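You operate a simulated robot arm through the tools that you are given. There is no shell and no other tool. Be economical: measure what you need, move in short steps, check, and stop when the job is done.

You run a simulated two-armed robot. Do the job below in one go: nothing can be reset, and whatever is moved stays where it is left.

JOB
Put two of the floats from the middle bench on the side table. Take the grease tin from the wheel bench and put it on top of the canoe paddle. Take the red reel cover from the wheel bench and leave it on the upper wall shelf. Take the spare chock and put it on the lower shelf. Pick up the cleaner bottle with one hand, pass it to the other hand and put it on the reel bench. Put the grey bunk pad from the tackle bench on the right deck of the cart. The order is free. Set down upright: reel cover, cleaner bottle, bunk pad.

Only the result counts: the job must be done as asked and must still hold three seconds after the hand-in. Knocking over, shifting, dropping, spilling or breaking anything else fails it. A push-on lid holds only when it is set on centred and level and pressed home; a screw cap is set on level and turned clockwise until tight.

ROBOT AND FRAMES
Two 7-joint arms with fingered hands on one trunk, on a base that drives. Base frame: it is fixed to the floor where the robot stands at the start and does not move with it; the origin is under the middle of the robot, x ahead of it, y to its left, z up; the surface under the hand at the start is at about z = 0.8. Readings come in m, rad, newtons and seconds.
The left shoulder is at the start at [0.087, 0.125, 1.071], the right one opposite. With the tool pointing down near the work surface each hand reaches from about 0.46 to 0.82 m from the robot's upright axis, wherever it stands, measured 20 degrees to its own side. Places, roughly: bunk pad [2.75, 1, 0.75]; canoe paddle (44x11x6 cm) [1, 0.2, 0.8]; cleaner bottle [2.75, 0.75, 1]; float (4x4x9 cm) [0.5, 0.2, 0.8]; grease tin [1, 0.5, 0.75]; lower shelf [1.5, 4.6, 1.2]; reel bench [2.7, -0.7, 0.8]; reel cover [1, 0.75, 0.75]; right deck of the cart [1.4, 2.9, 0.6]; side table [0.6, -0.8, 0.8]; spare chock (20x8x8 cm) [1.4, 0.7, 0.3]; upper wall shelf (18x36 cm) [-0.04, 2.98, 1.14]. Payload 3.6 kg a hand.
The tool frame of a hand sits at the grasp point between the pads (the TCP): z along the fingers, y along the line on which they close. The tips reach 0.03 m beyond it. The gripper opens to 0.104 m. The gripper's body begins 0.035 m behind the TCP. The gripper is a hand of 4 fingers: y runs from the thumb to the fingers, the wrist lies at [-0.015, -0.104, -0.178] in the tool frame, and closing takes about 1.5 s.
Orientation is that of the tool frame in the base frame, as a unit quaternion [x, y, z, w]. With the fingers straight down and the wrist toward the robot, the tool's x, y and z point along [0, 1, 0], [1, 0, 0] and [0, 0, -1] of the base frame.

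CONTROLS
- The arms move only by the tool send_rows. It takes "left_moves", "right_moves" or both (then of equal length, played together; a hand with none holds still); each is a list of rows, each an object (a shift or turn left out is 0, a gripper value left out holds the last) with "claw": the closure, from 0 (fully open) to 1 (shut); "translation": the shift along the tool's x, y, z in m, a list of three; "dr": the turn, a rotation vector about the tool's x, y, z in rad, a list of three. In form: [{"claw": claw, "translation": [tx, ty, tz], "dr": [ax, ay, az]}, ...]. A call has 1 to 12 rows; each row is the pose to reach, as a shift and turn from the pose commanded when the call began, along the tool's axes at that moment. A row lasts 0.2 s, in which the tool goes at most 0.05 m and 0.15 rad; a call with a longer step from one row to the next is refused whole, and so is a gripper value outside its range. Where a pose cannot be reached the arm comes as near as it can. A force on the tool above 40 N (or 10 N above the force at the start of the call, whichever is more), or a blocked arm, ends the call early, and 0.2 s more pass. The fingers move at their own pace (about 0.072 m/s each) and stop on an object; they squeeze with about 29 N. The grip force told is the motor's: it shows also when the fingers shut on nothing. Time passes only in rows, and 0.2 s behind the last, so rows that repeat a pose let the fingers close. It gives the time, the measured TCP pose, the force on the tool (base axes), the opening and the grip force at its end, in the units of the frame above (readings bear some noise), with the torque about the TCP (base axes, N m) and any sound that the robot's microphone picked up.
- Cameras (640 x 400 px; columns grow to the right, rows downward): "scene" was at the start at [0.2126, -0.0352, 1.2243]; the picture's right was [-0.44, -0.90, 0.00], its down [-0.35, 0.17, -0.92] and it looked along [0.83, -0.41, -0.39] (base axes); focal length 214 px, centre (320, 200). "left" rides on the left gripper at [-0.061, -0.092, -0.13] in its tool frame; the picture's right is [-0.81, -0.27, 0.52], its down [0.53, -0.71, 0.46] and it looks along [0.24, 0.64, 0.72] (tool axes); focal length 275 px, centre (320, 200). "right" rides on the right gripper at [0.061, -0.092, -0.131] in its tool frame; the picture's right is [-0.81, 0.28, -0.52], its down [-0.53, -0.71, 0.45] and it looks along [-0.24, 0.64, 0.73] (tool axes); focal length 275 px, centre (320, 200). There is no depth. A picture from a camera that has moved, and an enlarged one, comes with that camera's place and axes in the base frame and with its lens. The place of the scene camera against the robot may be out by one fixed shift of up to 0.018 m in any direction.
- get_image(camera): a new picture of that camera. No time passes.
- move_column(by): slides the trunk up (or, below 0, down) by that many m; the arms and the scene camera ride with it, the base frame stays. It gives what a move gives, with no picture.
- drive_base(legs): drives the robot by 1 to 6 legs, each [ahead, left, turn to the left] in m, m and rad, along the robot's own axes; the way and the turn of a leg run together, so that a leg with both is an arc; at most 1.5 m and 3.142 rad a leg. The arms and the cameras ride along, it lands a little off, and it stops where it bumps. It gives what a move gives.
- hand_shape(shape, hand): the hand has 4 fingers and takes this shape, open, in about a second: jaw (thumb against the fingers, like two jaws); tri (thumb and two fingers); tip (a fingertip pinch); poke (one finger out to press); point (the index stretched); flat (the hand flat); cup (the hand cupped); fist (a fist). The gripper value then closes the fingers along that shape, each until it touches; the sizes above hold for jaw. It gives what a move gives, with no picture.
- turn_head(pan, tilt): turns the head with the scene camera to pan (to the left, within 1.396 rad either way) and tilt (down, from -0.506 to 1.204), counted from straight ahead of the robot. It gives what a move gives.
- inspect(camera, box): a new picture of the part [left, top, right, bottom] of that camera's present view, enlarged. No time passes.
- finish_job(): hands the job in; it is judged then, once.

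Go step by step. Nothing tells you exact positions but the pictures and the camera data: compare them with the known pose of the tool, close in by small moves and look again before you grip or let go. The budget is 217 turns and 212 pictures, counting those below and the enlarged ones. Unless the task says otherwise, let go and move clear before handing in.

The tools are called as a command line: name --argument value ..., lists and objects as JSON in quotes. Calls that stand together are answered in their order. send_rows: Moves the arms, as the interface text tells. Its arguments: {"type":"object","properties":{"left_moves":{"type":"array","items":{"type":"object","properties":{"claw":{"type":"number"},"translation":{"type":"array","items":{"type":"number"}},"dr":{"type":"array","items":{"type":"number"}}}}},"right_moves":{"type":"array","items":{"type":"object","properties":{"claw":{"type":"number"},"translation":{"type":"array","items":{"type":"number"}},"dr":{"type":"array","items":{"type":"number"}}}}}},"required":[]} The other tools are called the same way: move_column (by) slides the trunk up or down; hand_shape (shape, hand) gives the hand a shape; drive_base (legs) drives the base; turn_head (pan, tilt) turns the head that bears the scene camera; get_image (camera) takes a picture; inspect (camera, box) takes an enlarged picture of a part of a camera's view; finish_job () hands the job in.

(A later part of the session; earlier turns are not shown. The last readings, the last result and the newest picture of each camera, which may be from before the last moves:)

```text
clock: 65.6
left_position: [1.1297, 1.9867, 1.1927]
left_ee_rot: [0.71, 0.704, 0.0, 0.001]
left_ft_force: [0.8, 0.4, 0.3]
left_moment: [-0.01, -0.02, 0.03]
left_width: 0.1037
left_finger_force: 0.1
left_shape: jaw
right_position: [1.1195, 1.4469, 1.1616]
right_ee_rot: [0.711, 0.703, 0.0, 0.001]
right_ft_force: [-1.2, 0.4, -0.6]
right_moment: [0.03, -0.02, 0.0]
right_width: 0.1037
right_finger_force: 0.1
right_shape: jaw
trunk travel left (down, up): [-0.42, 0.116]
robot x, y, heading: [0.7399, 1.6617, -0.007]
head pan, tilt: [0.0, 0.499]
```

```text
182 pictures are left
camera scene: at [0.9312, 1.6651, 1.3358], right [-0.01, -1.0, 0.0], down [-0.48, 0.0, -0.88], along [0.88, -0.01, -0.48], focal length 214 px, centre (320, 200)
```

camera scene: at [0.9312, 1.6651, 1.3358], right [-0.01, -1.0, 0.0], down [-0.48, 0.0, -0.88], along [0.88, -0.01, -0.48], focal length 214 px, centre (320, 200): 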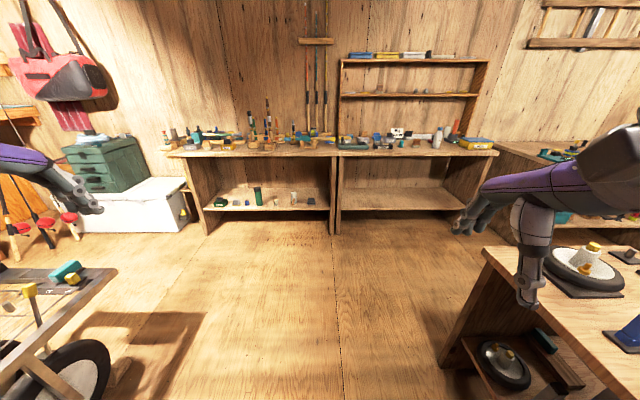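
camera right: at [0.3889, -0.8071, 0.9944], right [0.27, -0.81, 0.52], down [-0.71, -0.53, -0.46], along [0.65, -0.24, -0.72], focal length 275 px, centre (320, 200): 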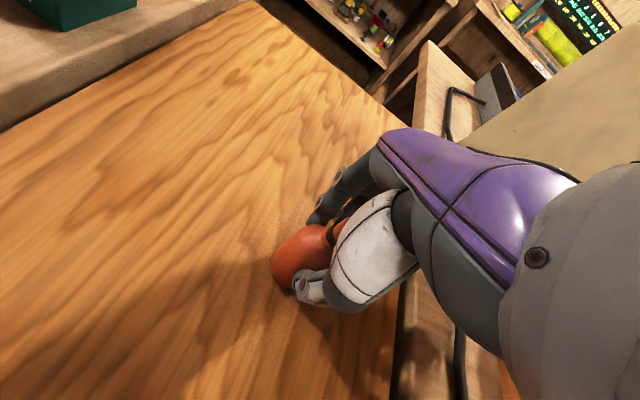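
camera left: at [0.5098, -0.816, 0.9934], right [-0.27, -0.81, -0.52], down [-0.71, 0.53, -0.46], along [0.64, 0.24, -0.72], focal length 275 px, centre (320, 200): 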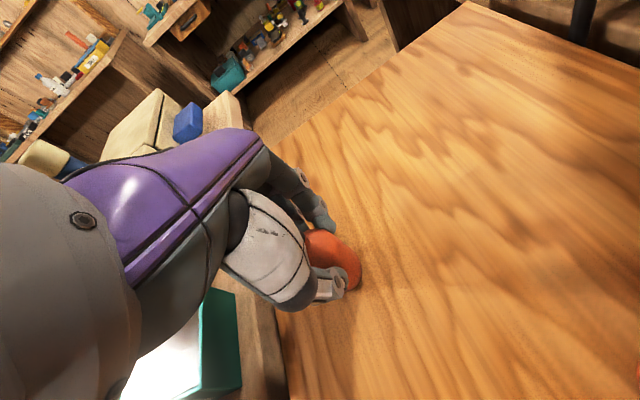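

Aisle between x 1.6 and 2.68. Drive to about [2.15,.9] facing the tackle bench.

drive_base --legs '[[1.38, 0, 0], [0, -0.75, 0]]'

turn_head --pan 0.0 --tilt 0.6

get_image --camera "scene"

inspect --camera "scene" --box '[200, 80, 440, 230]'

```text
clock: 79.3
left_position: [2.5193, 1.2085, 1.1925]
left_ee_rot: [0.71, 0.704, 0.001, 0.001]
left_ft_force: [-0.7, -0.4, 0.7]
left_moment: [-0.03, 0.0, 0.02]
left_width: 0.1039
left_finger_force: 0.0
left_shape: jaw
right_position: [2.5103, 0.6684, 1.1612]
right_ee_rot: [0.71, 0.704, 0.001, 0.0]
right_ft_force: [0.1, 0.2, 0.2]
right_moment: [0.0, 0.02, -0.01]
right_width: 0.1037
right_finger_force: 0.0
right_shape: jaw
trunk travel left (down, up): [-0.42, 0.116]
robot x, y, heading: [2.1286, 0.8809, -0.008]
head pan, tilt: [0.0, 0.499]
```

```text
clock: 80.0
left_position: [2.5203, 1.2082, 1.1927]
left_ee_rot: [0.71, 0.704, 0.001, 0.001]
left_ft_force: [0.5, -1.0, -0.4]
left_moment: [-0.01, -0.01, 0.01]
left_width: 0.1038
left_finger_force: 0.0
left_shape: jaw
right_position: [2.5099, 0.6687, 1.1614]
right_ee_rot: [0.711, 0.704, 0.001, 0.001]
right_ft_force: [-0.6, -0.2, -0.1]
right_moment: [0.0, 0.0, 0.03]
right_width: 0.1038
right_finger_force: 0.2
right_shape: jaw
trunk travel left (down, up): [-0.42, 0.116]
robot x, y, heading: [2.1289, 0.8802, -0.004]
head pan, tilt: [0.0, 0.6]
```

```text
181 pictures are left
camera scene: at [2.3187, 0.8867, 1.3267], right [-0.01, -1.0, 0.0], down [-0.56, 0.01, -0.83], along [0.83, -0.01, -0.56], focal length 214 px, centre (320, 200)
```

scene: 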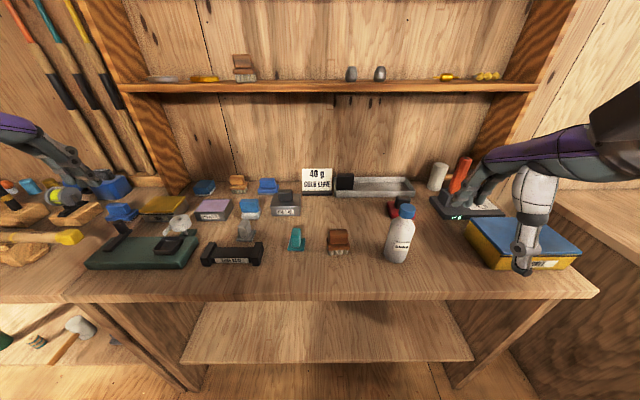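

```text
2.67 times, centred on (320, 155) of scene
camera zoom: at [2.3187, 0.8867, 1.3267], right [-0.01, -1.0, 0.0], down [-0.56, 0.01, -0.83], along [0.83, -0.01, -0.56], focal length 572 px, centre (320, 320)
```

zoom: 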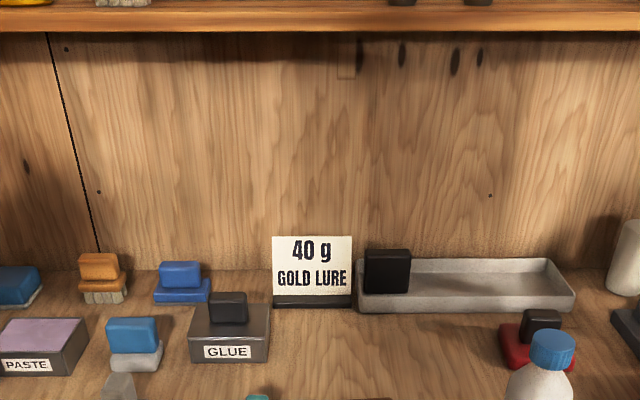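

Cleaner bottle near [2.75,.66]. Look closer for the grey bunk pad around [2.75,1].

inspect --camera "scene" --box '[180, 170, 360, 282]'

inspect --camera "scene" --box '[0, 170, 200, 295]'

inspect --camera "scene" --box '[360, 150, 560, 275]'

```text
3.56 times, centred on (270, 226) of scene
camera zoom: at [2.3187, 0.8867, 1.3267], right [-0.01, -1.0, 0.0], down [-0.56, 0.01, -0.83], along [0.83, -0.01, -0.56], focal length 763 px, centre (498, 108)
```

zoom: 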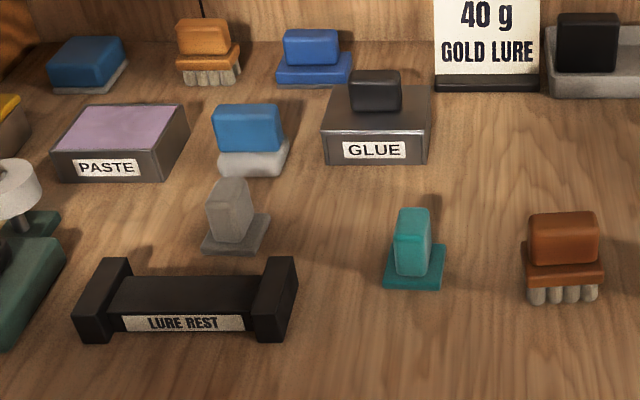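

```text
3.20 times, centred on (100, 232) of scene
camera zoom: at [2.3187, 0.8867, 1.3267], right [-0.01, -1.0, 0.0], down [-0.56, 0.01, -0.83], along [0.83, -0.01, -0.56], focal length 686 px, centre (1024, 96)
```

zoom: 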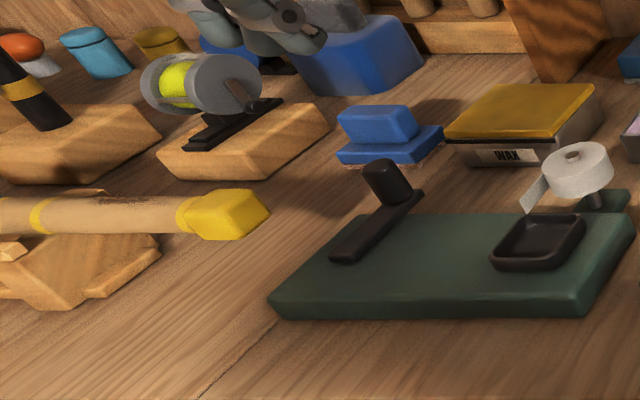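

```text
3.20 times, centred on (460, 212) of scene
camera zoom: at [2.3187, 0.8867, 1.3267], right [-0.01, -1.0, 0.0], down [-0.56, 0.01, -0.83], along [0.83, -0.01, -0.56], focal length 686 px, centre (-128, 160)
```

zoom: 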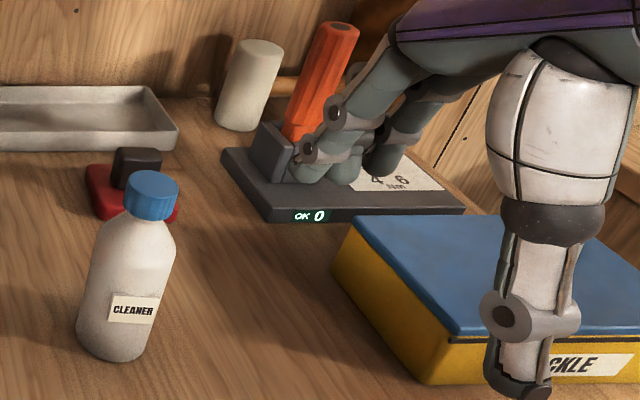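

Grey bunk pad is at ~[2.85,1.13] (twin of the teal one). First the bottle: bring the right hand over it and look.

send_rows --right_moves '[{"translation": [-0.003, 0.04, 0]}, {"translation": [-0.005, 0.08, 0]}, {"translation": [-0.01, 0.12, 0]}, {"translation": [-0.01, 0.16, 0]}, {"translation": [-0.01, 0.2, 0]}, {"translation": [-0.01, 0.22, 0.0]}, {"translation": [-0.01, 0.22, 0.02]}]'

get_image --camera "right"

get_image --camera "scene"

```text
clock: 81.6
left_position: [2.5194, 1.2085, 1.1928]
left_ee_rot: [0.711, 0.703, 0.001, 0.001]
left_ft_force: [1.0, 0.7, 0.7]
left_moment: [-0.03, 0.03, -0.01]
left_width: 0.1037
left_finger_force: 0.1
left_shape: jaw
right_position: [2.7293, 0.6565, 1.141]
right_ee_rot: [0.71, 0.704, 0.001, -0.001]
right_ft_force: [-0.1, 0.0, -0.2]
right_moment: [-0.01, 0.01, 0.0]
right_width: 0.1038
right_finger_force: 0.1
right_shape: jaw
trunk travel left (down, up): [-0.42, 0.116]
robot x, y, heading: [2.1311, 0.8806, -0.009]
head pan, tilt: [0.0, 0.6]
```

```text
176 pictures are left
camera right: at [2.6388, 0.7196, 1.2724], right [0.27, -0.81, 0.52], down [-0.72, -0.53, -0.46], along [0.64, -0.25, -0.72], focal length 275 px, centre (320, 200)
```

right: 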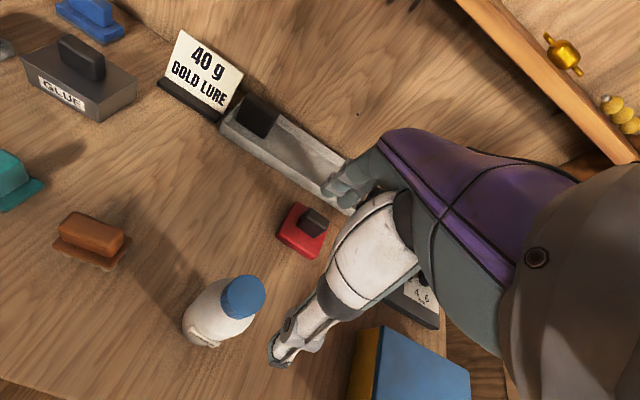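

```text
175 pictures are left
camera scene: at [2.3188, 0.8865, 1.3267], right [-0.01, -1.0, 0.0], down [-0.56, 0.01, -0.83], along [0.82, -0.01, -0.56], focal length 214 px, centre (320, 200)
```

scene: 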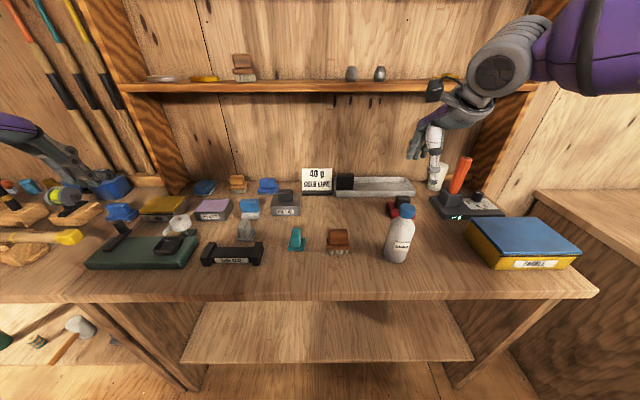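

Bottle axis ≈[2.712,.667], cap top ≈1.03. Lowering partly, centred, and checking.

send_rows --right_moves '[{"translation": [0.009, -0.016, 0]}, {"translation": [0.009, -0.016, 0.035]}, {"translation": [0.009, -0.016, 0.065]}, {"translation": [0.009, -0.016, 0.065]}]'

get_image --camera "right"

inspect --camera "scene" --box '[320, 100, 480, 280]'

```text
clock: 82.6
left_position: [2.5201, 1.2085, 1.193]
left_ee_rot: [0.711, 0.704, 0.001, 0.001]
left_ft_force: [0.2, 0.0, 0.1]
left_moment: [0.03, -0.03, 0.02]
left_width: 0.1037
left_finger_force: 0.1
left_shape: jaw
right_position: [2.7142, 0.6656, 1.0767]
right_ee_rot: [0.71, 0.705, 0.001, 0.001]
right_ft_force: [-0.1, -0.7, -1.0]
right_moment: [-0.01, -0.01, -0.01]
right_width: 0.1039
right_finger_force: 0.0
right_shape: jaw
trunk travel left (down, up): [-0.42, 0.116]
robot x, y, heading: [2.1316, 0.8828, -0.011]
head pan, tilt: [0.0, 0.6]
```

```text
174 pictures are left
camera right: at [2.6214, 0.728, 1.2087], right [0.27, -0.81, 0.52], down [-0.72, -0.53, -0.46], along [0.64, -0.25, -0.72], focal length 275 px, centre (320, 200)
```

right: 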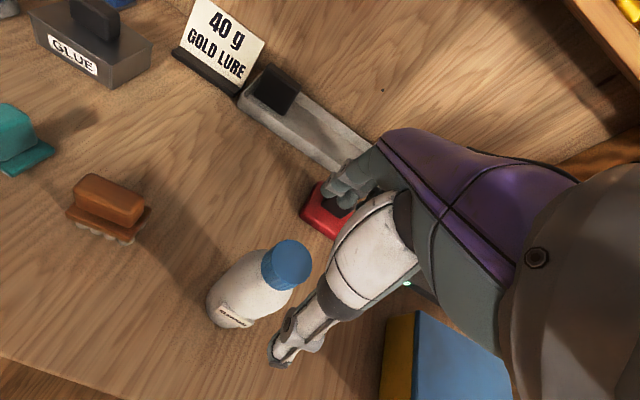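

```text
2.22 times, centred on (400, 190) of scene
camera zoom: at [2.3185, 0.8867, 1.3267], right [-0.01, -1.0, 0.0], down [-0.56, 0.01, -0.83], along [0.83, -0.01, -0.56], focal length 477 px, centre (142, 222)
```

zoom: 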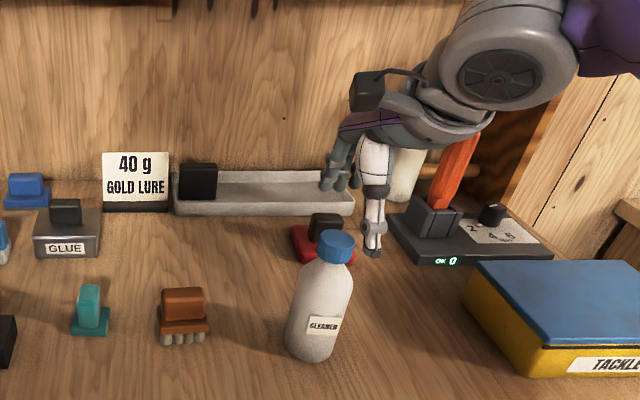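

Cap centre triangulated at [2.716,.668,1.016]. Descend around it and close.

send_rows --right_moves '[{"translation": [0.002, 0.002, 0.03]}, {"translation": [0.002, 0.002, 0.05]}, {"translation": [0.002, 0.002, 0.06]}, {"translation": [0.002, 0.002, 0.06]}]'

get_image --camera "right"

inspect --camera "scene" --box '[320, 100, 480, 280]'

```text
clock: 83.6
left_position: [2.5192, 1.2081, 1.1931]
left_ee_rot: [0.711, 0.703, 0.002, 0.0]
left_ft_force: [-0.8, 0.3, -0.4]
left_moment: [0.03, 0.03, -0.02]
left_width: 0.1038
left_finger_force: 0.0
left_shape: jaw
right_position: [2.716, 0.6667, 1.0169]
right_ee_rot: [0.71, 0.704, 0.0, 0.001]
right_ft_force: [0.0, -0.2, 0.3]
right_moment: [0.0, 0.02, -0.01]
right_width: 0.1037
right_finger_force: 0.1
right_shape: jaw
trunk travel left (down, up): [-0.42, 0.116]
robot x, y, heading: [2.132, 0.8832, -0.008]
head pan, tilt: [0.0, 0.6]
```

```text
172 pictures are left
camera right: at [2.6243, 0.7298, 1.1487], right [0.27, -0.81, 0.52], down [-0.72, -0.53, -0.46], along [0.64, -0.25, -0.72], focal length 275 px, centre (320, 200)
```

right: 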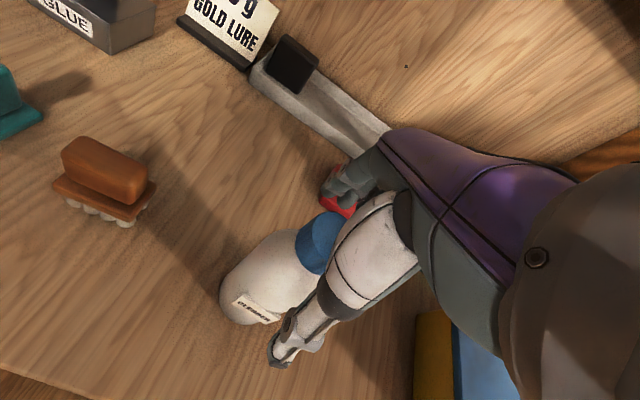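

```text
2.22 times, centred on (400, 190) of scene
camera zoom: at [2.3186, 0.8867, 1.3267], right [-0.01, -1.0, 0.0], down [-0.56, 0.01, -0.83], along [0.83, -0.01, -0.56], focal length 477 px, centre (142, 222)
```

zoom: 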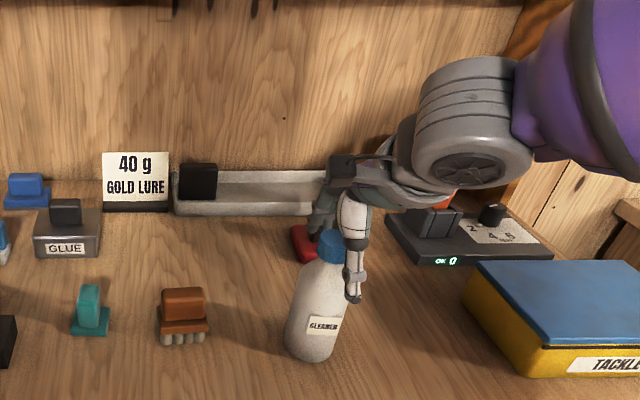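

Shift 6 mm toward +y for centring, then close.

send_rows --right_moves '[{"translation": [0.006, 0, 0]}, {"translation": [0.006, 0, 0], "claw": 0.5}, {"translation": [0.006, 0, 0], "claw": 1}, {"translation": [0.006, 0, 0], "claw": 1}, {"translation": [0.006, 0, 0], "claw": 1}, {"translation": [0.006, 0, 0], "claw": 1}, {"translation": [0.006, 0, 0], "claw": 1}, {"translation": [0.006, 0, 0], "claw": 1}, {"translation": [0.006, 0, 0], "claw": 1}, {"translation": [0.006, 0, 0], "claw": 1}]'

get_image --camera "right"

inspect --camera "scene" --box '[320, 100, 480, 280]'

```text
clock: 85.8
left_position: [2.5193, 1.2083, 1.1933]
left_ee_rot: [0.71, 0.704, 0.001, 0.001]
left_ft_force: [0.7, 0.5, -0.2]
left_moment: [0.02, 0.01, 0.02]
left_width: 0.1038
left_finger_force: 0.0
left_shape: jaw
right_position: [2.7164, 0.6734, 1.0174]
right_ee_rot: [0.71, 0.704, 0.0, 0.0]
right_ft_force: [0.3, 0.5, -0.2]
right_moment: [-0.02, -0.13, 0.01]
right_width: 0.0253
right_finger_force: 29.2
right_shape: jaw
trunk travel left (down, up): [-0.42, 0.116]
robot x, y, heading: [2.1298, 0.8826, -0.012]
head pan, tilt: [0.0, 0.6]
```

```text
170 pictures are left
camera right: at [2.6246, 0.7364, 1.1481], right [0.27, -0.81, 0.52], down [-0.72, -0.53, -0.46], along [0.64, -0.25, -0.72], focal length 275 px, centre (320, 200)
```

right: 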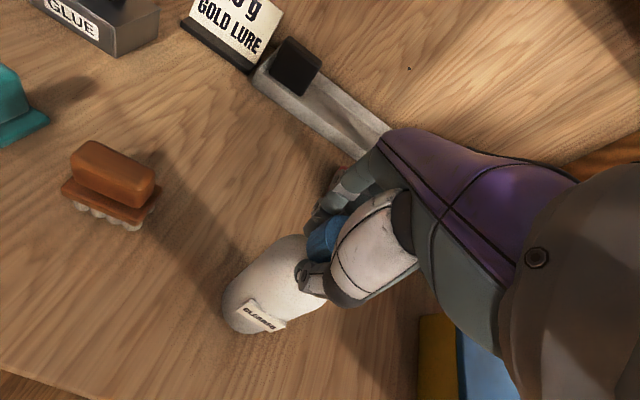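

```text
2.22 times, centred on (400, 190) of scene
camera zoom: at [2.3188, 0.8867, 1.3267], right [-0.01, -1.0, 0.0], down [-0.56, 0.01, -0.83], along [0.82, -0.01, -0.56], focal length 477 px, centre (142, 222)
```

zoom: 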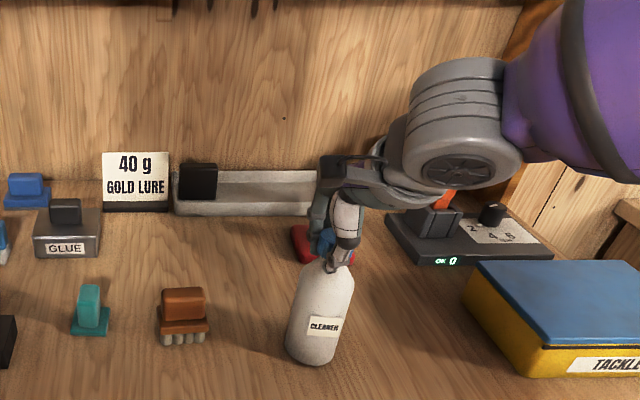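

Cap gripped. Lift to clear the bench.

send_rows --right_moves '[{"translation": [0, 0, -0.02]}, {"translation": [0, 0, -0.05]}, {"translation": [0, 0, -0.1]}, {"translation": [0, 0, -0.15]}, {"translation": [0, -0.04, -0.18]}, {"translation": [0, -0.08, -0.2]}]'

get_image --camera "scene"

```text
clock: 87.2
left_position: [2.5197, 1.2083, 1.1941]
left_ee_rot: [0.711, 0.704, 0.0, 0.0]
left_ft_force: [-0.5, 0.0, -0.4]
left_moment: [0.02, 0.0, -0.02]
left_width: 0.1036
left_finger_force: 0.1
left_shape: jaw
right_position: [2.6347, 0.6754, 1.2171]
right_ee_rot: [0.71, 0.704, 0.001, 0.001]
right_ft_force: [-0.7, 0.5, -3.1]
right_moment: [0.01, 0.0, -0.01]
right_width: 0.0251
right_finger_force: 29.5
right_shape: jaw
trunk travel left (down, up): [-0.42, 0.116]
robot x, y, heading: [2.1294, 0.882, -0.012]
head pan, tilt: [0.0, 0.6]
```

```text
168 pictures are left
camera scene: at [2.3179, 0.8865, 1.3268], right [-0.01, -1.0, 0.0], down [-0.56, 0.01, -0.83], along [0.83, -0.01, -0.56], focal length 214 px, centre (320, 200)
```

scene: 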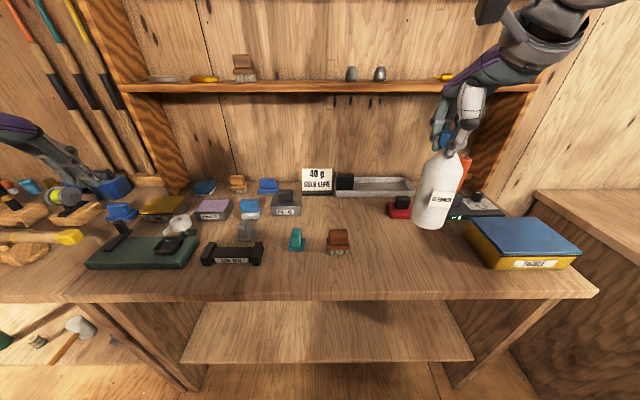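

Bottle hangs upright. Turn the left hand so its fingers point right (−y), staged beside the hand-over point.

send_rows --left_moves '[{"translation": [-0.014, 0.016, 0.008], "dr": [0, -0.1428, 0]}, {"translation": [-0.028, 0.032, 0.016], "dr": [0, -0.2856, 0]}, {"translation": [-0.042, 0.048, 0.024], "dr": [0, -0.4284, 0]}, {"translation": [-0.056, 0.064, 0.032], "dr": [0, -0.5712, 0]}, {"translation": [-0.07, 0.08, 0.04], "dr": [0, -0.714, 0]}, {"translation": [-0.084, 0.096, 0.048], "dr": [0, -0.8568, 0]}, {"translation": [-0.098, 0.112, 0.056], "dr": [0, -0.9996, 0]}, {"translation": [-0.112, 0.128, 0.064], "dr": [0, -1.1424, 0]}, {"translation": [-0.126, 0.144, 0.072], "dr": [0, -1.2852, 0]}, {"translation": [-0.14, 0.16, 0.08], "dr": [0, -1.428, 0]}, {"translation": [-0.158, 0.18, 0.09], "dr": [0, -1.5708, 0]}, {"translation": [-0.158, 0.18, 0.09], "dr": [0, -1.5708, 0]}]'

get_image --camera "scene"

get_image --camera "left"

```text
clock: 89.8
left_position: [2.6974, 1.0498, 1.1034]
left_ee_rot: [0.502, 0.498, -0.502, 0.498]
left_ft_force: [-0.3, -0.5, -0.1]
left_moment: [-0.01, 0.0, 0.01]
left_width: 0.1037
left_finger_force: 0.0
left_shape: jaw
right_position: [2.6364, 0.676, 1.2174]
right_ee_rot: [0.71, 0.704, 0.001, 0.001]
right_ft_force: [-0.5, 0.5, -2.8]
right_moment: [0.05, 0.01, -0.03]
right_width: 0.0252
right_finger_force: 29.5
right_shape: jaw
trunk travel left (down, up): [-0.42, 0.116]
robot x, y, heading: [2.1288, 0.8781, -0.006]
head pan, tilt: [0.0, 0.6]
```

```text
167 pictures are left
camera scene: at [2.3185, 0.8869, 1.3267], right [-0.01, -1.0, 0.0], down [-0.56, 0.0, -0.83], along [0.83, -0.01, -0.56], focal length 214 px, centre (320, 200)
```

scene: 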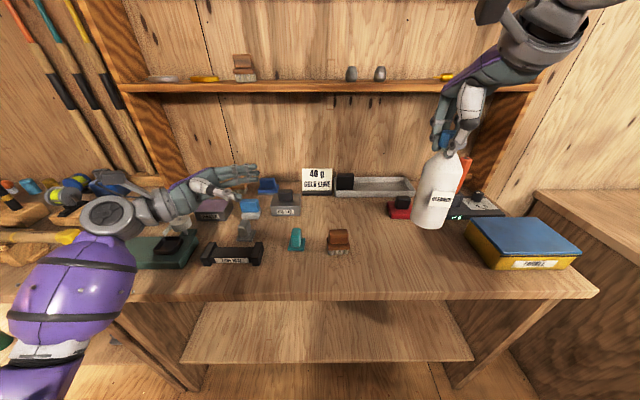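

```text
166 pictures are left
camera left: at [2.6085, 1.1813, 1.1642], right [-0.28, -0.51, 0.81], down [-0.72, -0.45, -0.53], along [0.64, -0.73, -0.24], focal length 275 px, centre (320, 200)
```

left: 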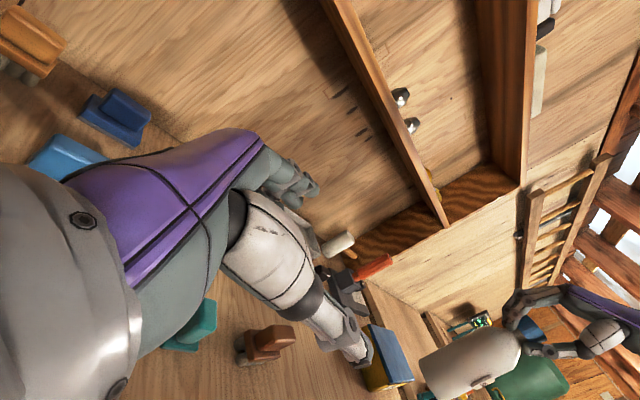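

Bring the bottle to y≈.90, directly in front of the left fingers.

send_rows --right_moves '[{"translation": [0.045, 0.012, 0]}, {"translation": [0.09, 0.024, 0]}, {"translation": [0.135, 0.036, 0]}, {"translation": [0.18, 0.048, 0]}, {"translation": [0.224, 0.061, 0]}, {"translation": [0.224, 0.061, 0]}]'

get_image --camera "scene"

get_image --camera "left"

```text
clock: 91.2
left_position: [2.6983, 1.05, 1.1051]
left_ee_rot: [0.502, 0.498, -0.501, 0.498]
left_ft_force: [0.1, 0.2, -0.4]
left_moment: [0.0, -0.03, 0.02]
left_width: 0.1037
left_finger_force: 0.1
left_shape: jaw
right_position: [2.6697, 0.7994, 1.215]
right_ee_rot: [0.711, 0.703, 0.001, 0.0]
right_ft_force: [0.0, 0.4, -2.3]
right_moment: [0.01, 0.0, 0.0]
right_width: 0.0247
right_finger_force: 29.0
right_shape: jaw
right hand out of reach, approached as far as the arm can: row 3, 4, 5, 6
trunk travel left (down, up): [-0.42, 0.116]
robot x, y, heading: [2.1292, 0.8799, -0.01]
head pan, tilt: [0.0, 0.6]
```

```text
165 pictures are left
camera scene: at [2.3186, 0.8866, 1.3267], right [-0.01, -1.0, 0.0], down [-0.56, 0.01, -0.83], along [0.83, -0.01, -0.56], focal length 214 px, centre (320, 200)
```

scene: 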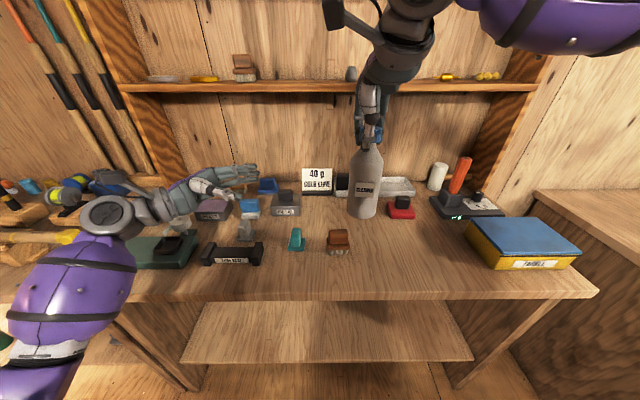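

```text
164 pictures are left
camera left: at [2.6084, 1.181, 1.1646], right [-0.28, -0.51, 0.81], down [-0.72, -0.45, -0.53], along [0.64, -0.73, -0.24], focal length 275 px, centre (320, 200)
```

left: 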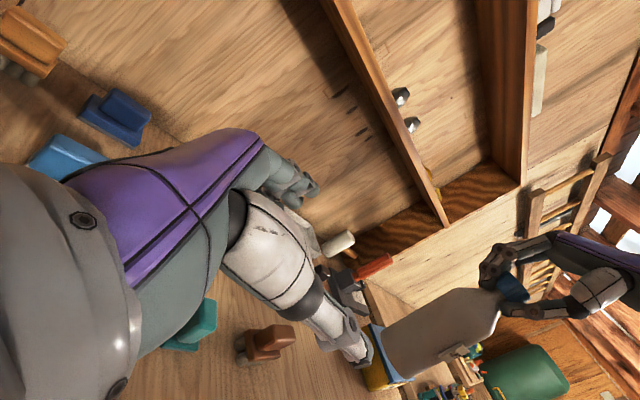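

Right arm stops at y≈.80; the left hand will come to it instead.

send_rows --left_moves '[{"translation": [0.002, -0.014, 0.04]}, {"translation": [0.004, -0.028, 0.08]}, {"translation": [0.005, -0.028, 0.12]}, {"translation": [0.005, -0.028, 0.14]}, {"translation": [0.005, -0.028, 0.14]}]'

get_image --camera "scene"

get_image --camera "left"

```text
clock: 92.4
left_position: [2.6695, 0.9095, 1.0976]
left_ee_rot: [0.503, 0.497, -0.502, 0.498]
left_ft_force: [-1.0, -0.4, -0.3]
left_moment: [0.01, 0.01, 0.03]
left_width: 0.1037
left_finger_force: 0.0
left_shape: jaw
right_position: [2.669, 0.8, 1.2154]
right_ee_rot: [0.711, 0.704, 0.001, -0.001]
right_ft_force: [0.4, 0.4, -3.0]
right_moment: [0.03, 0.03, 0.01]
right_width: 0.0249
right_finger_force: 29.0
right_shape: jaw
trunk travel left (down, up): [-0.42, 0.116]
robot x, y, heading: [2.1358, 0.8847, -0.005]
head pan, tilt: [0.0, 0.6]
```

```text
163 pictures are left
camera scene: at [2.319, 0.8868, 1.3266], right [-0.01, -1.0, 0.0], down [-0.57, 0.01, -0.82], along [0.82, -0.01, -0.57], focal length 214 px, centre (320, 200)
```

scene: 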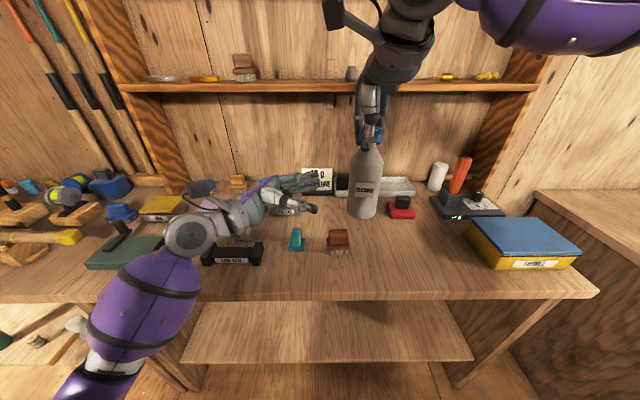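

```text
162 pictures are left
camera left: at [2.5798, 1.0397, 1.1588], right [-0.28, -0.51, 0.81], down [-0.72, -0.45, -0.53], along [0.64, -0.73, -0.24], focal length 275 px, centre (320, 200)
```

left: 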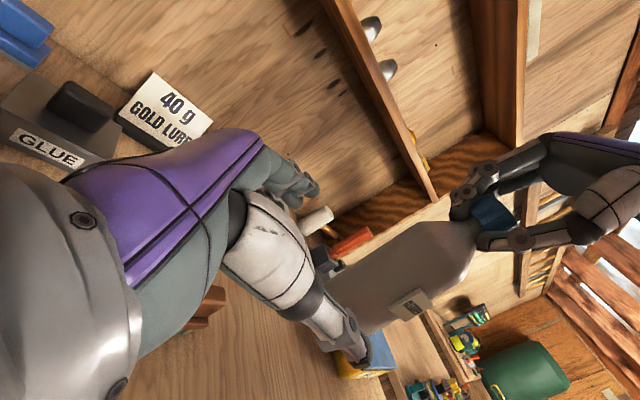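

Bottle is lined up between the left fingers; advance to y≈.812 and close.

send_rows --left_moves '[{"translation": [0, 0, 0.04]}, {"translation": [0, 0, 0.075]}, {"translation": [0, 0, 0.09]}, {"translation": [0, 0, 0.098]}, {"translation": [0, 0, 0.098]}]'

get_image --camera "left"

inspect --camera "scene" --box '[260, 80, 440, 260]'

```text
clock: 93.6
left_position: [2.6674, 0.8116, 1.0974]
left_ee_rot: [0.503, 0.498, -0.503, 0.497]
left_ft_force: [-0.4, 0.0, 0.3]
left_moment: [0.01, -0.01, 0.01]
left_width: 0.1038
left_finger_force: 0.1
left_shape: jaw
right_position: [2.6694, 0.8004, 1.2168]
right_ee_rot: [0.71, 0.704, 0.001, -0.001]
right_ft_force: [0.1, 0.1, -2.6]
right_moment: [0.04, -0.02, 0.02]
right_width: 0.0247
right_finger_force: 28.6
right_shape: jaw
trunk travel left (down, up): [-0.42, 0.116]
robot x, y, heading: [2.1295, 0.8818, -0.007]
head pan, tilt: [0.0, 0.6]
```

```text
161 pictures are left
camera left: at [2.5777, 0.9423, 1.1589], right [-0.28, -0.51, 0.81], down [-0.72, -0.45, -0.53], along [0.64, -0.73, -0.24], focal length 275 px, centre (320, 200)
```

left: 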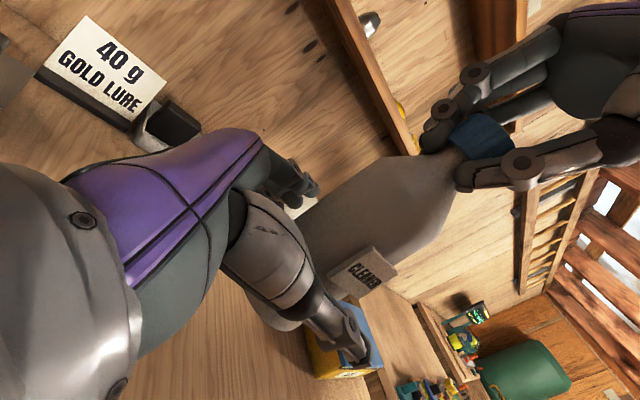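

```text
2.22 times, centred on (350, 170) of scene
camera zoom: at [2.3189, 0.8867, 1.3266], right [-0.01, -1.0, 0.0], down [-0.57, 0.01, -0.82], along [0.82, -0.01, -0.57], focal length 477 px, centre (253, 267)
```

zoom: 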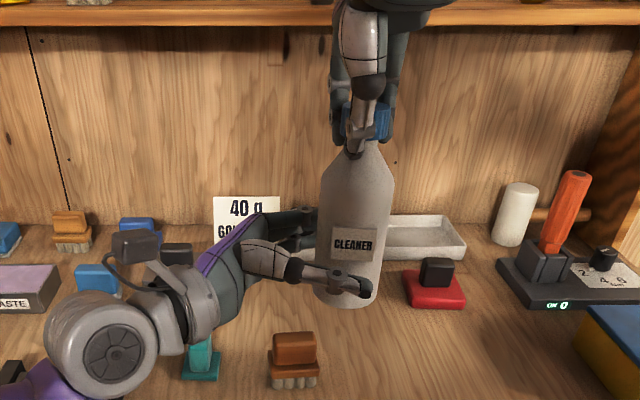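

The left fingers are low on the bottle; raise 3 cm and close.

send_rows --left_moves '[{"translation": [-0.015, 0, 0]}, {"translation": [-0.03, 0, 0]}, {"translation": [-0.03, 0, 0], "claw": 1}, {"translation": [-0.03, 0, 0], "claw": 1}, {"translation": [-0.03, 0, 0], "claw": 1}, {"translation": [-0.03, 0, 0], "claw": 1}, {"translation": [-0.03, 0, 0], "claw": 1}, {"translation": [-0.03, 0, 0], "claw": 1}, {"translation": [-0.03, 0, 0], "claw": 1}, {"translation": [-0.03, 0, 0], "claw": 1}]'

get_image --camera "left"

inspect --camera "scene" --box '[260, 80, 440, 260]'

```text
clock: 95.8
left_position: [2.6672, 0.8108, 1.1285]
left_ee_rot: [0.503, 0.497, -0.502, 0.497]
left_ft_force: [1.1, -1.1, -0.9]
left_moment: [0.02, -0.08, 0.02]
left_width: 0.0516
left_finger_force: 29.0
left_shape: jaw
right_position: [2.671, 0.7997, 1.2148]
right_ee_rot: [0.711, 0.704, 0.001, -0.001]
right_ft_force: [-0.2, 0.7, -2.5]
right_moment: [0.03, 0.11, 0.01]
right_width: 0.0248
right_finger_force: 29.0
right_shape: jaw
trunk travel left (down, up): [-0.42, 0.116]
robot x, y, heading: [2.1309, 0.8824, -0.005]
head pan, tilt: [0.0, 0.6]
```

```text
159 pictures are left
camera left: at [2.5781, 0.942, 1.1889], right [-0.28, -0.51, 0.81], down [-0.72, -0.45, -0.53], along [0.64, -0.73, -0.24], focal length 275 px, centre (320, 200)
```

left: 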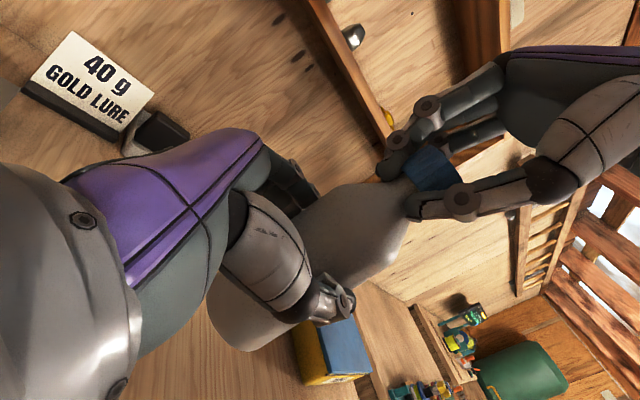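

```text
2.22 times, centred on (350, 170) of scene
camera zoom: at [2.3189, 0.8866, 1.3266], right [-0.01, -1.0, 0.0], down [-0.57, 0.01, -0.82], along [0.82, -0.01, -0.57], focal length 477 px, centre (253, 267)
```

zoom: 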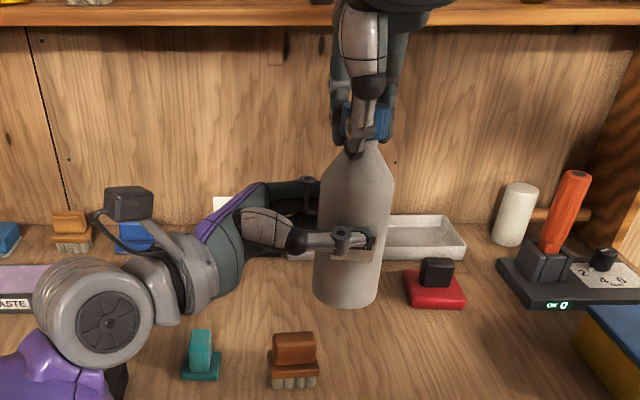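

Left hand holds the body. Open the right hand and rise slightly.

send_rows --right_moves '[{"claw": 0.2}, {"claw": 0}, {"claw": 0}, {"claw": 0}, {"claw": 0}, {"claw": 0}, {"claw": 0, "translation": [0, 0, -0.02]}, {"claw": 0, "translation": [0, 0, -0.05]}, {"claw": 0, "translation": [0, 0, -0.09]}]'

get_image --camera "scene"

```text
clock: 97.8
left_position: [2.6695, 0.8116, 1.1294]
left_ee_rot: [-0.502, -0.498, 0.502, -0.498]
left_ft_force: [-0.7, 1.0, -0.7]
left_moment: [0.01, 0.03, 0.0]
left_width: 0.0513
left_finger_force: 29.0
left_shape: jaw
right_position: [2.6724, 0.781, 1.2701]
right_ee_rot: [0.71, 0.704, 0.0, -0.001]
right_ft_force: [1.0, -0.3, -0.1]
right_moment: [0.01, -0.02, 0.0]
right_width: 0.1037
right_finger_force: 0.1
right_shape: jaw
right hand out of reach, approached as far as the arm can: row 7, 8, 9
trunk travel left (down, up): [-0.42, 0.116]
robot x, y, heading: [2.1304, 0.8825, -0.008]
head pan, tilt: [0.0, 0.6]
```

```text
157 pictures are left
camera scene: at [2.3193, 0.8867, 1.3266], right [-0.01, -1.0, 0.0], down [-0.57, 0.01, -0.82], along [0.82, -0.01, -0.57], focal length 214 px, centre (320, 200)
```

scene: 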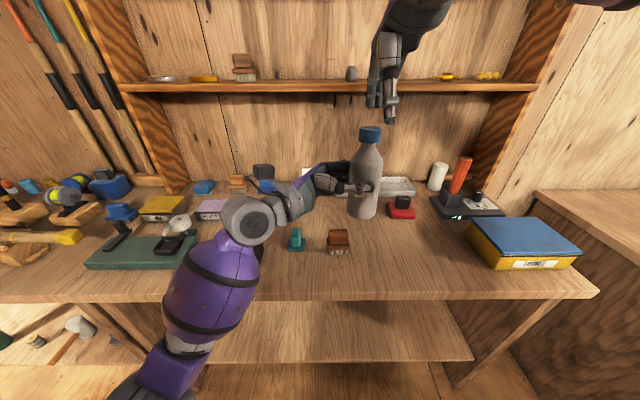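

Bottle is in the left hand. Withdraw the right hand to the right and back.

send_rows --right_moves '[{"translation": [-0.04, 0, -0.02]}, {"translation": [-0.08, 0, -0.03]}, {"translation": [-0.12, -0.02, -0.03]}, {"translation": [-0.14, -0.06, -0.02]}, {"translation": [-0.15, -0.1, -0.01]}, {"translation": [-0.16, -0.14, 0]}, {"translation": [-0.18, -0.18, 0.01]}, {"translation": [-0.2, -0.22, 0.02]}, {"translation": [-0.2, -0.26, 0.03]}]'

turn_head --pan -0.7 --tilt 0.5

get_image --camera "scene"

```text
clock: 99.8
left_position: [2.6674, 0.8117, 1.1279]
left_ee_rot: [-0.502, -0.498, 0.503, -0.497]
left_ft_force: [0.2, -0.2, -0.2]
left_moment: [0.06, 0.01, 0.01]
left_width: 0.0513
left_finger_force: 28.7
left_shape: jaw
right_position: [2.4106, 0.5816, 1.2415]
right_ee_rot: [0.711, 0.703, 0.0, -0.001]
right_ft_force: [-0.2, 0.7, -0.6]
right_moment: [0.0, 0.0, -0.01]
right_width: 0.104
right_finger_force: 0.1
right_shape: jaw
trunk travel left (down, up): [-0.42, 0.116]
robot x, y, heading: [2.1327, 0.8827, -0.009]
head pan, tilt: [0.0, 0.6]
```

```text
clock: 100.9
left_position: [2.6679, 0.8118, 1.1282]
left_ee_rot: [0.502, 0.498, -0.502, 0.498]
left_ft_force: [-1.0, -0.1, -0.4]
left_moment: [0.06, 0.03, -0.02]
left_width: 0.0514
left_finger_force: 29.6
left_shape: jaw
right_position: [2.4124, 0.5812, 1.2421]
right_ee_rot: [0.711, 0.704, 0.0, 0.0]
right_ft_force: [-0.4, 0.0, -1.3]
right_moment: [0.03, 0.0, -0.02]
right_width: 0.1039
right_finger_force: 0.1
right_shape: jaw
trunk travel left (down, up): [-0.42, 0.116]
robot x, y, heading: [2.1298, 0.8784, -0.01]
head pan, tilt: [-0.7, 0.499]
```

```text
156 pictures are left
camera scene: at [2.2997, 0.8283, 1.3357], right [-0.65, -0.76, 0.0], down [-0.36, 0.31, -0.88], along [0.67, -0.57, -0.48], focal length 214 px, centre (320, 200)
```

scene: 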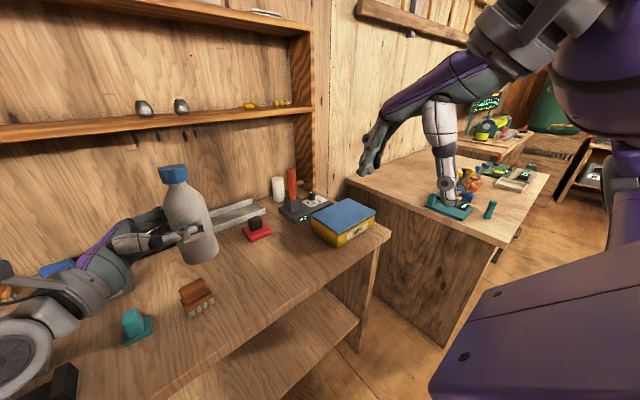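

Reel bench starts at x≈2.33, y<−.1. Back off a little and slide right to face it.

drive_base --legs '[[-0.17, 0, 0.008], [0, -1.25, 0]]'

turn_head --pan -0.1 --tilt 0.7

get_image --camera "scene"

```text
clock: 113.3
left_position: [2.5024, -0.4466, 1.1274]
left_ee_rot: [0.498, 0.502, -0.497, 0.502]
left_ft_force: [-0.2, -0.5, 0.5]
left_moment: [0.05, -0.02, 0.02]
left_width: 0.0511
left_finger_force: 28.8
left_shape: jaw
right_position: [2.2502, -0.6815, 1.2426]
right_ee_rot: [0.704, 0.71, 0.0, 0.0]
right_ft_force: [0.3, -0.5, 0.1]
right_moment: [-0.01, -0.01, 0.02]
right_width: 0.1041
right_finger_force: 0.1
right_shape: jaw
trunk travel left (down, up): [-0.42, 0.116]
robot x, y, heading: [1.9628, -0.3874, 0.01]
head pan, tilt: [-0.7, 0.499]
```

```text
clock: 114.3
left_position: [2.5025, -0.4464, 1.1279]
left_ee_rot: [0.498, 0.502, -0.498, 0.503]
left_ft_force: [-0.8, -0.3, 0.0]
left_moment: [0.08, 0.02, 0.0]
left_width: 0.0513
left_finger_force: 29.5
left_shape: jaw
right_position: [2.2489, -0.6808, 1.2427]
right_ee_rot: [0.704, 0.71, 0.0, 0.0]
right_ft_force: [0.2, 0.6, -0.4]
right_moment: [-0.01, 0.01, 0.0]
right_width: 0.1039
right_finger_force: 0.1
right_shape: jaw
trunk travel left (down, up): [-0.42, 0.116]
robot x, y, heading: [1.9611, -0.3836, 0.011]
head pan, tilt: [-0.099, 0.7]
```

```text
155 pictures are left
camera scene: at [2.1477, -0.3864, 1.318], right [-0.09, -1.0, 0.0], down [-0.64, 0.06, -0.77], along [0.76, -0.07, -0.64], focal length 214 px, centre (320, 200)
```

scene: 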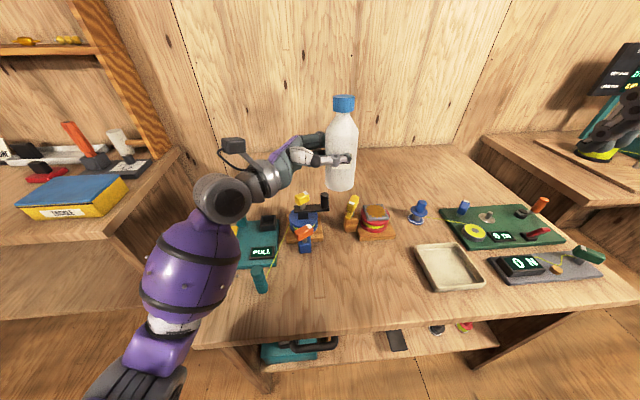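

Free spot at about [2.43,−.55]. Check the left forearm/elbow clearance first.

turn_head --pan 0.7 --tilt 0.9

get_image --camera "scene"

get_image --camera "right"

```text
clock: 115.4
left_position: [2.5014, -0.4459, 1.1285]
left_ee_rot: [0.498, 0.503, -0.497, 0.502]
left_ft_force: [0.2, -0.3, -0.5]
left_moment: [0.08, 0.02, 0.01]
left_width: 0.0514
left_finger_force: 28.9
left_shape: jaw
right_position: [2.249, -0.6803, 1.2441]
right_ee_rot: [0.704, 0.71, 0.0, 0.0]
right_ft_force: [-0.8, -0.2, 0.2]
right_moment: [-0.02, -0.01, -0.02]
right_width: 0.1039
right_finger_force: 0.0
right_shape: jaw
trunk travel left (down, up): [-0.42, 0.116]
robot x, y, heading: [1.9688, -0.3859, 0.009]
head pan, tilt: [0.7, 0.901]
```

```text
154 pictures are left
camera scene: at [2.1204, -0.3295, 1.3019], right [0.65, -0.76, 0.0], down [-0.59, -0.51, -0.62], along [0.47, 0.4, -0.78], focal length 214 px, centre (320, 200)
```

scene: 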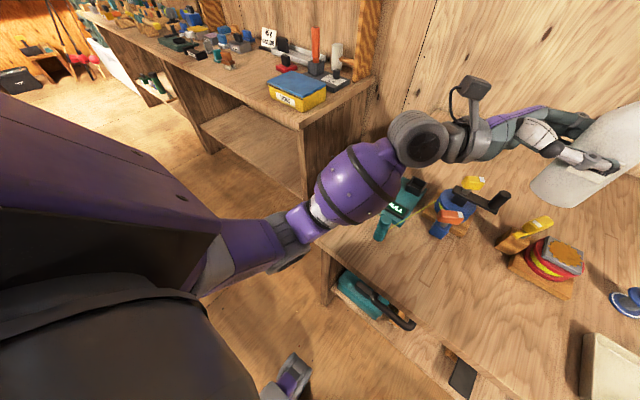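

```text
153 pictures are left
camera right: at [2.1568, -0.6203, 1.3739], right [0.28, -0.81, 0.52], down [-0.71, -0.54, -0.46], along [0.65, -0.24, -0.72], focal length 275 px, centre (320, 200)
```

right: 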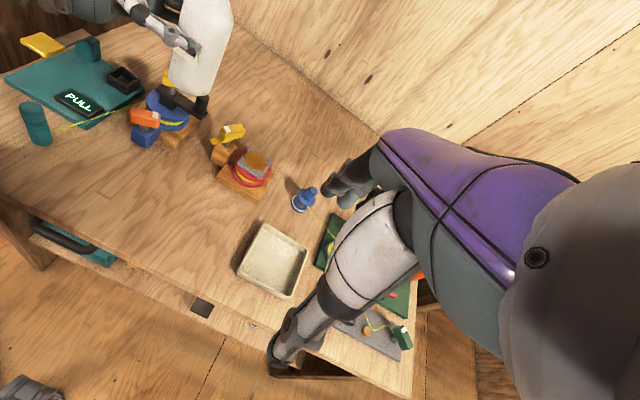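

Elbow is low, so I'll back off a little and yaw the left hand 45° so the forearm comes from the front rather than over the left-hand items.

drive_base --legs '[[-0.13, -0.1, 0]]'

send_rows --left_moves '[{"translation": [0, 0.01, 0], "dr": [-0.13, 0, 0]}, {"translation": [0, 0.02, 0], "dr": [-0.26, 0, 0]}, {"translation": [0, 0.03, 0], "dr": [-0.39, 0, 0]}, {"translation": [0, 0.04, 0], "dr": [-0.52, 0, 0]}, {"translation": [0, 0.05, 0], "dr": [-0.65, 0, 0]}, {"translation": [0, 0.06, 0], "dr": [-0.78, 0, 0]}, {"translation": [0, 0.07, 0], "dr": [-0.78, 0, 0]}]'

turn_head --pan 0.0 --tilt 0.8

get_image --camera "scene"

get_image --camera "right"

```text
clock: 117.0
left_position: [2.3713, -0.5471, 1.1299]
left_ee_rot: [0.498, 0.502, -0.497, 0.503]
left_ft_force: [0.1, -0.1, 0.4]
left_moment: [0.05, -0.04, 0.0]
left_width: 0.0515
left_finger_force: 28.5
left_shape: jaw
right_position: [2.1192, -0.7825, 1.2423]
right_ee_rot: [0.704, 0.71, 0.0, 0.001]
right_ft_force: [-0.5, -0.2, 0.3]
right_moment: [-0.01, -0.02, 0.03]
right_width: 0.1038
right_finger_force: 0.1
right_shape: jaw
trunk travel left (down, up): [-0.42, 0.116]
robot x, y, heading: [1.8338, -0.4873, 0.01]
head pan, tilt: [0.7, 0.901]
```

```text
clock: 118.5
left_position: [2.4415, -0.5466, 1.1267]
left_ee_rot: [0.271, 0.655, -0.267, 0.653]
left_ft_force: [-0.2, 0.1, -1.6]
left_moment: [0.08, 0.02, -0.01]
left_width: 0.0512
left_finger_force: 28.7
left_shape: jaw
right_position: [2.1202, -0.7828, 1.2419]
right_ee_rot: [0.703, 0.711, 0.0, 0.0]
right_ft_force: [-0.6, 0.1, 0.2]
right_moment: [-0.01, -0.01, 0.02]
right_width: 0.1039
right_finger_force: 0.0
right_shape: jaw
trunk travel left (down, up): [-0.42, 0.116]
robot x, y, heading: [1.832, -0.4868, 0.01]
head pan, tilt: [0.7, 0.901]
```

```text
clock: 119.6
left_position: [2.4412, -0.5459, 1.1279]
left_ee_rot: [0.27, 0.654, -0.267, 0.654]
left_ft_force: [0.4, 0.0, 0.0]
left_moment: [0.03, 0.06, 0.01]
left_width: 0.0512
left_finger_force: 28.9
left_shape: jaw
right_position: [2.1189, -0.7821, 1.2414]
right_ee_rot: [0.703, 0.711, 0.0, 0.0]
right_ft_force: [0.6, -0.1, 0.7]
right_moment: [-0.01, -0.01, 0.0]
right_width: 0.1036
right_finger_force: 0.1
right_shape: jaw
trunk travel left (down, up): [-0.42, 0.116]
robot x, y, heading: [1.8301, -0.484, 0.012]
head pan, tilt: [0.0, 0.799]
```

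```text
152 pictures are left
camera scene: at [2.0132, -0.4789, 1.3098], right [0.01, -1.0, 0.0], down [-0.72, -0.01, -0.7], along [0.7, 0.01, -0.72], focal length 214 px, centre (320, 200)
```

scene: 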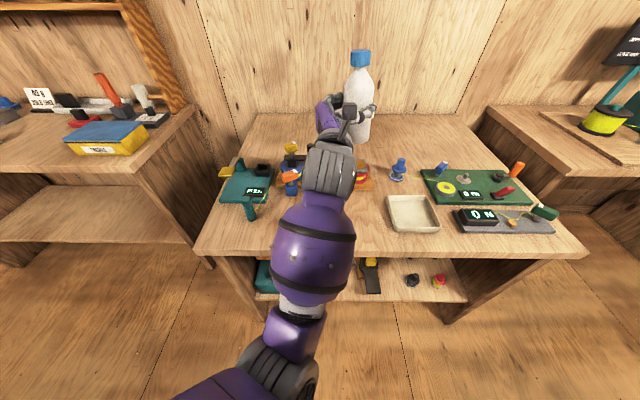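

```text
151 pictures are left
camera right: at [2.0264, -0.7213, 1.3739], right [0.28, -0.81, 0.52], down [-0.71, -0.54, -0.46], along [0.65, -0.24, -0.72], focal length 275 px, centre (320, 200)
```

right: 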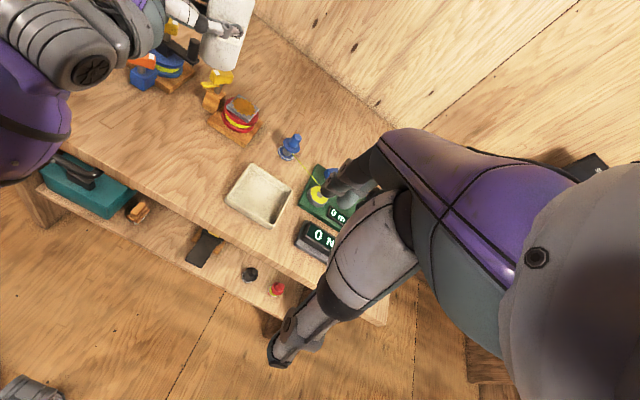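

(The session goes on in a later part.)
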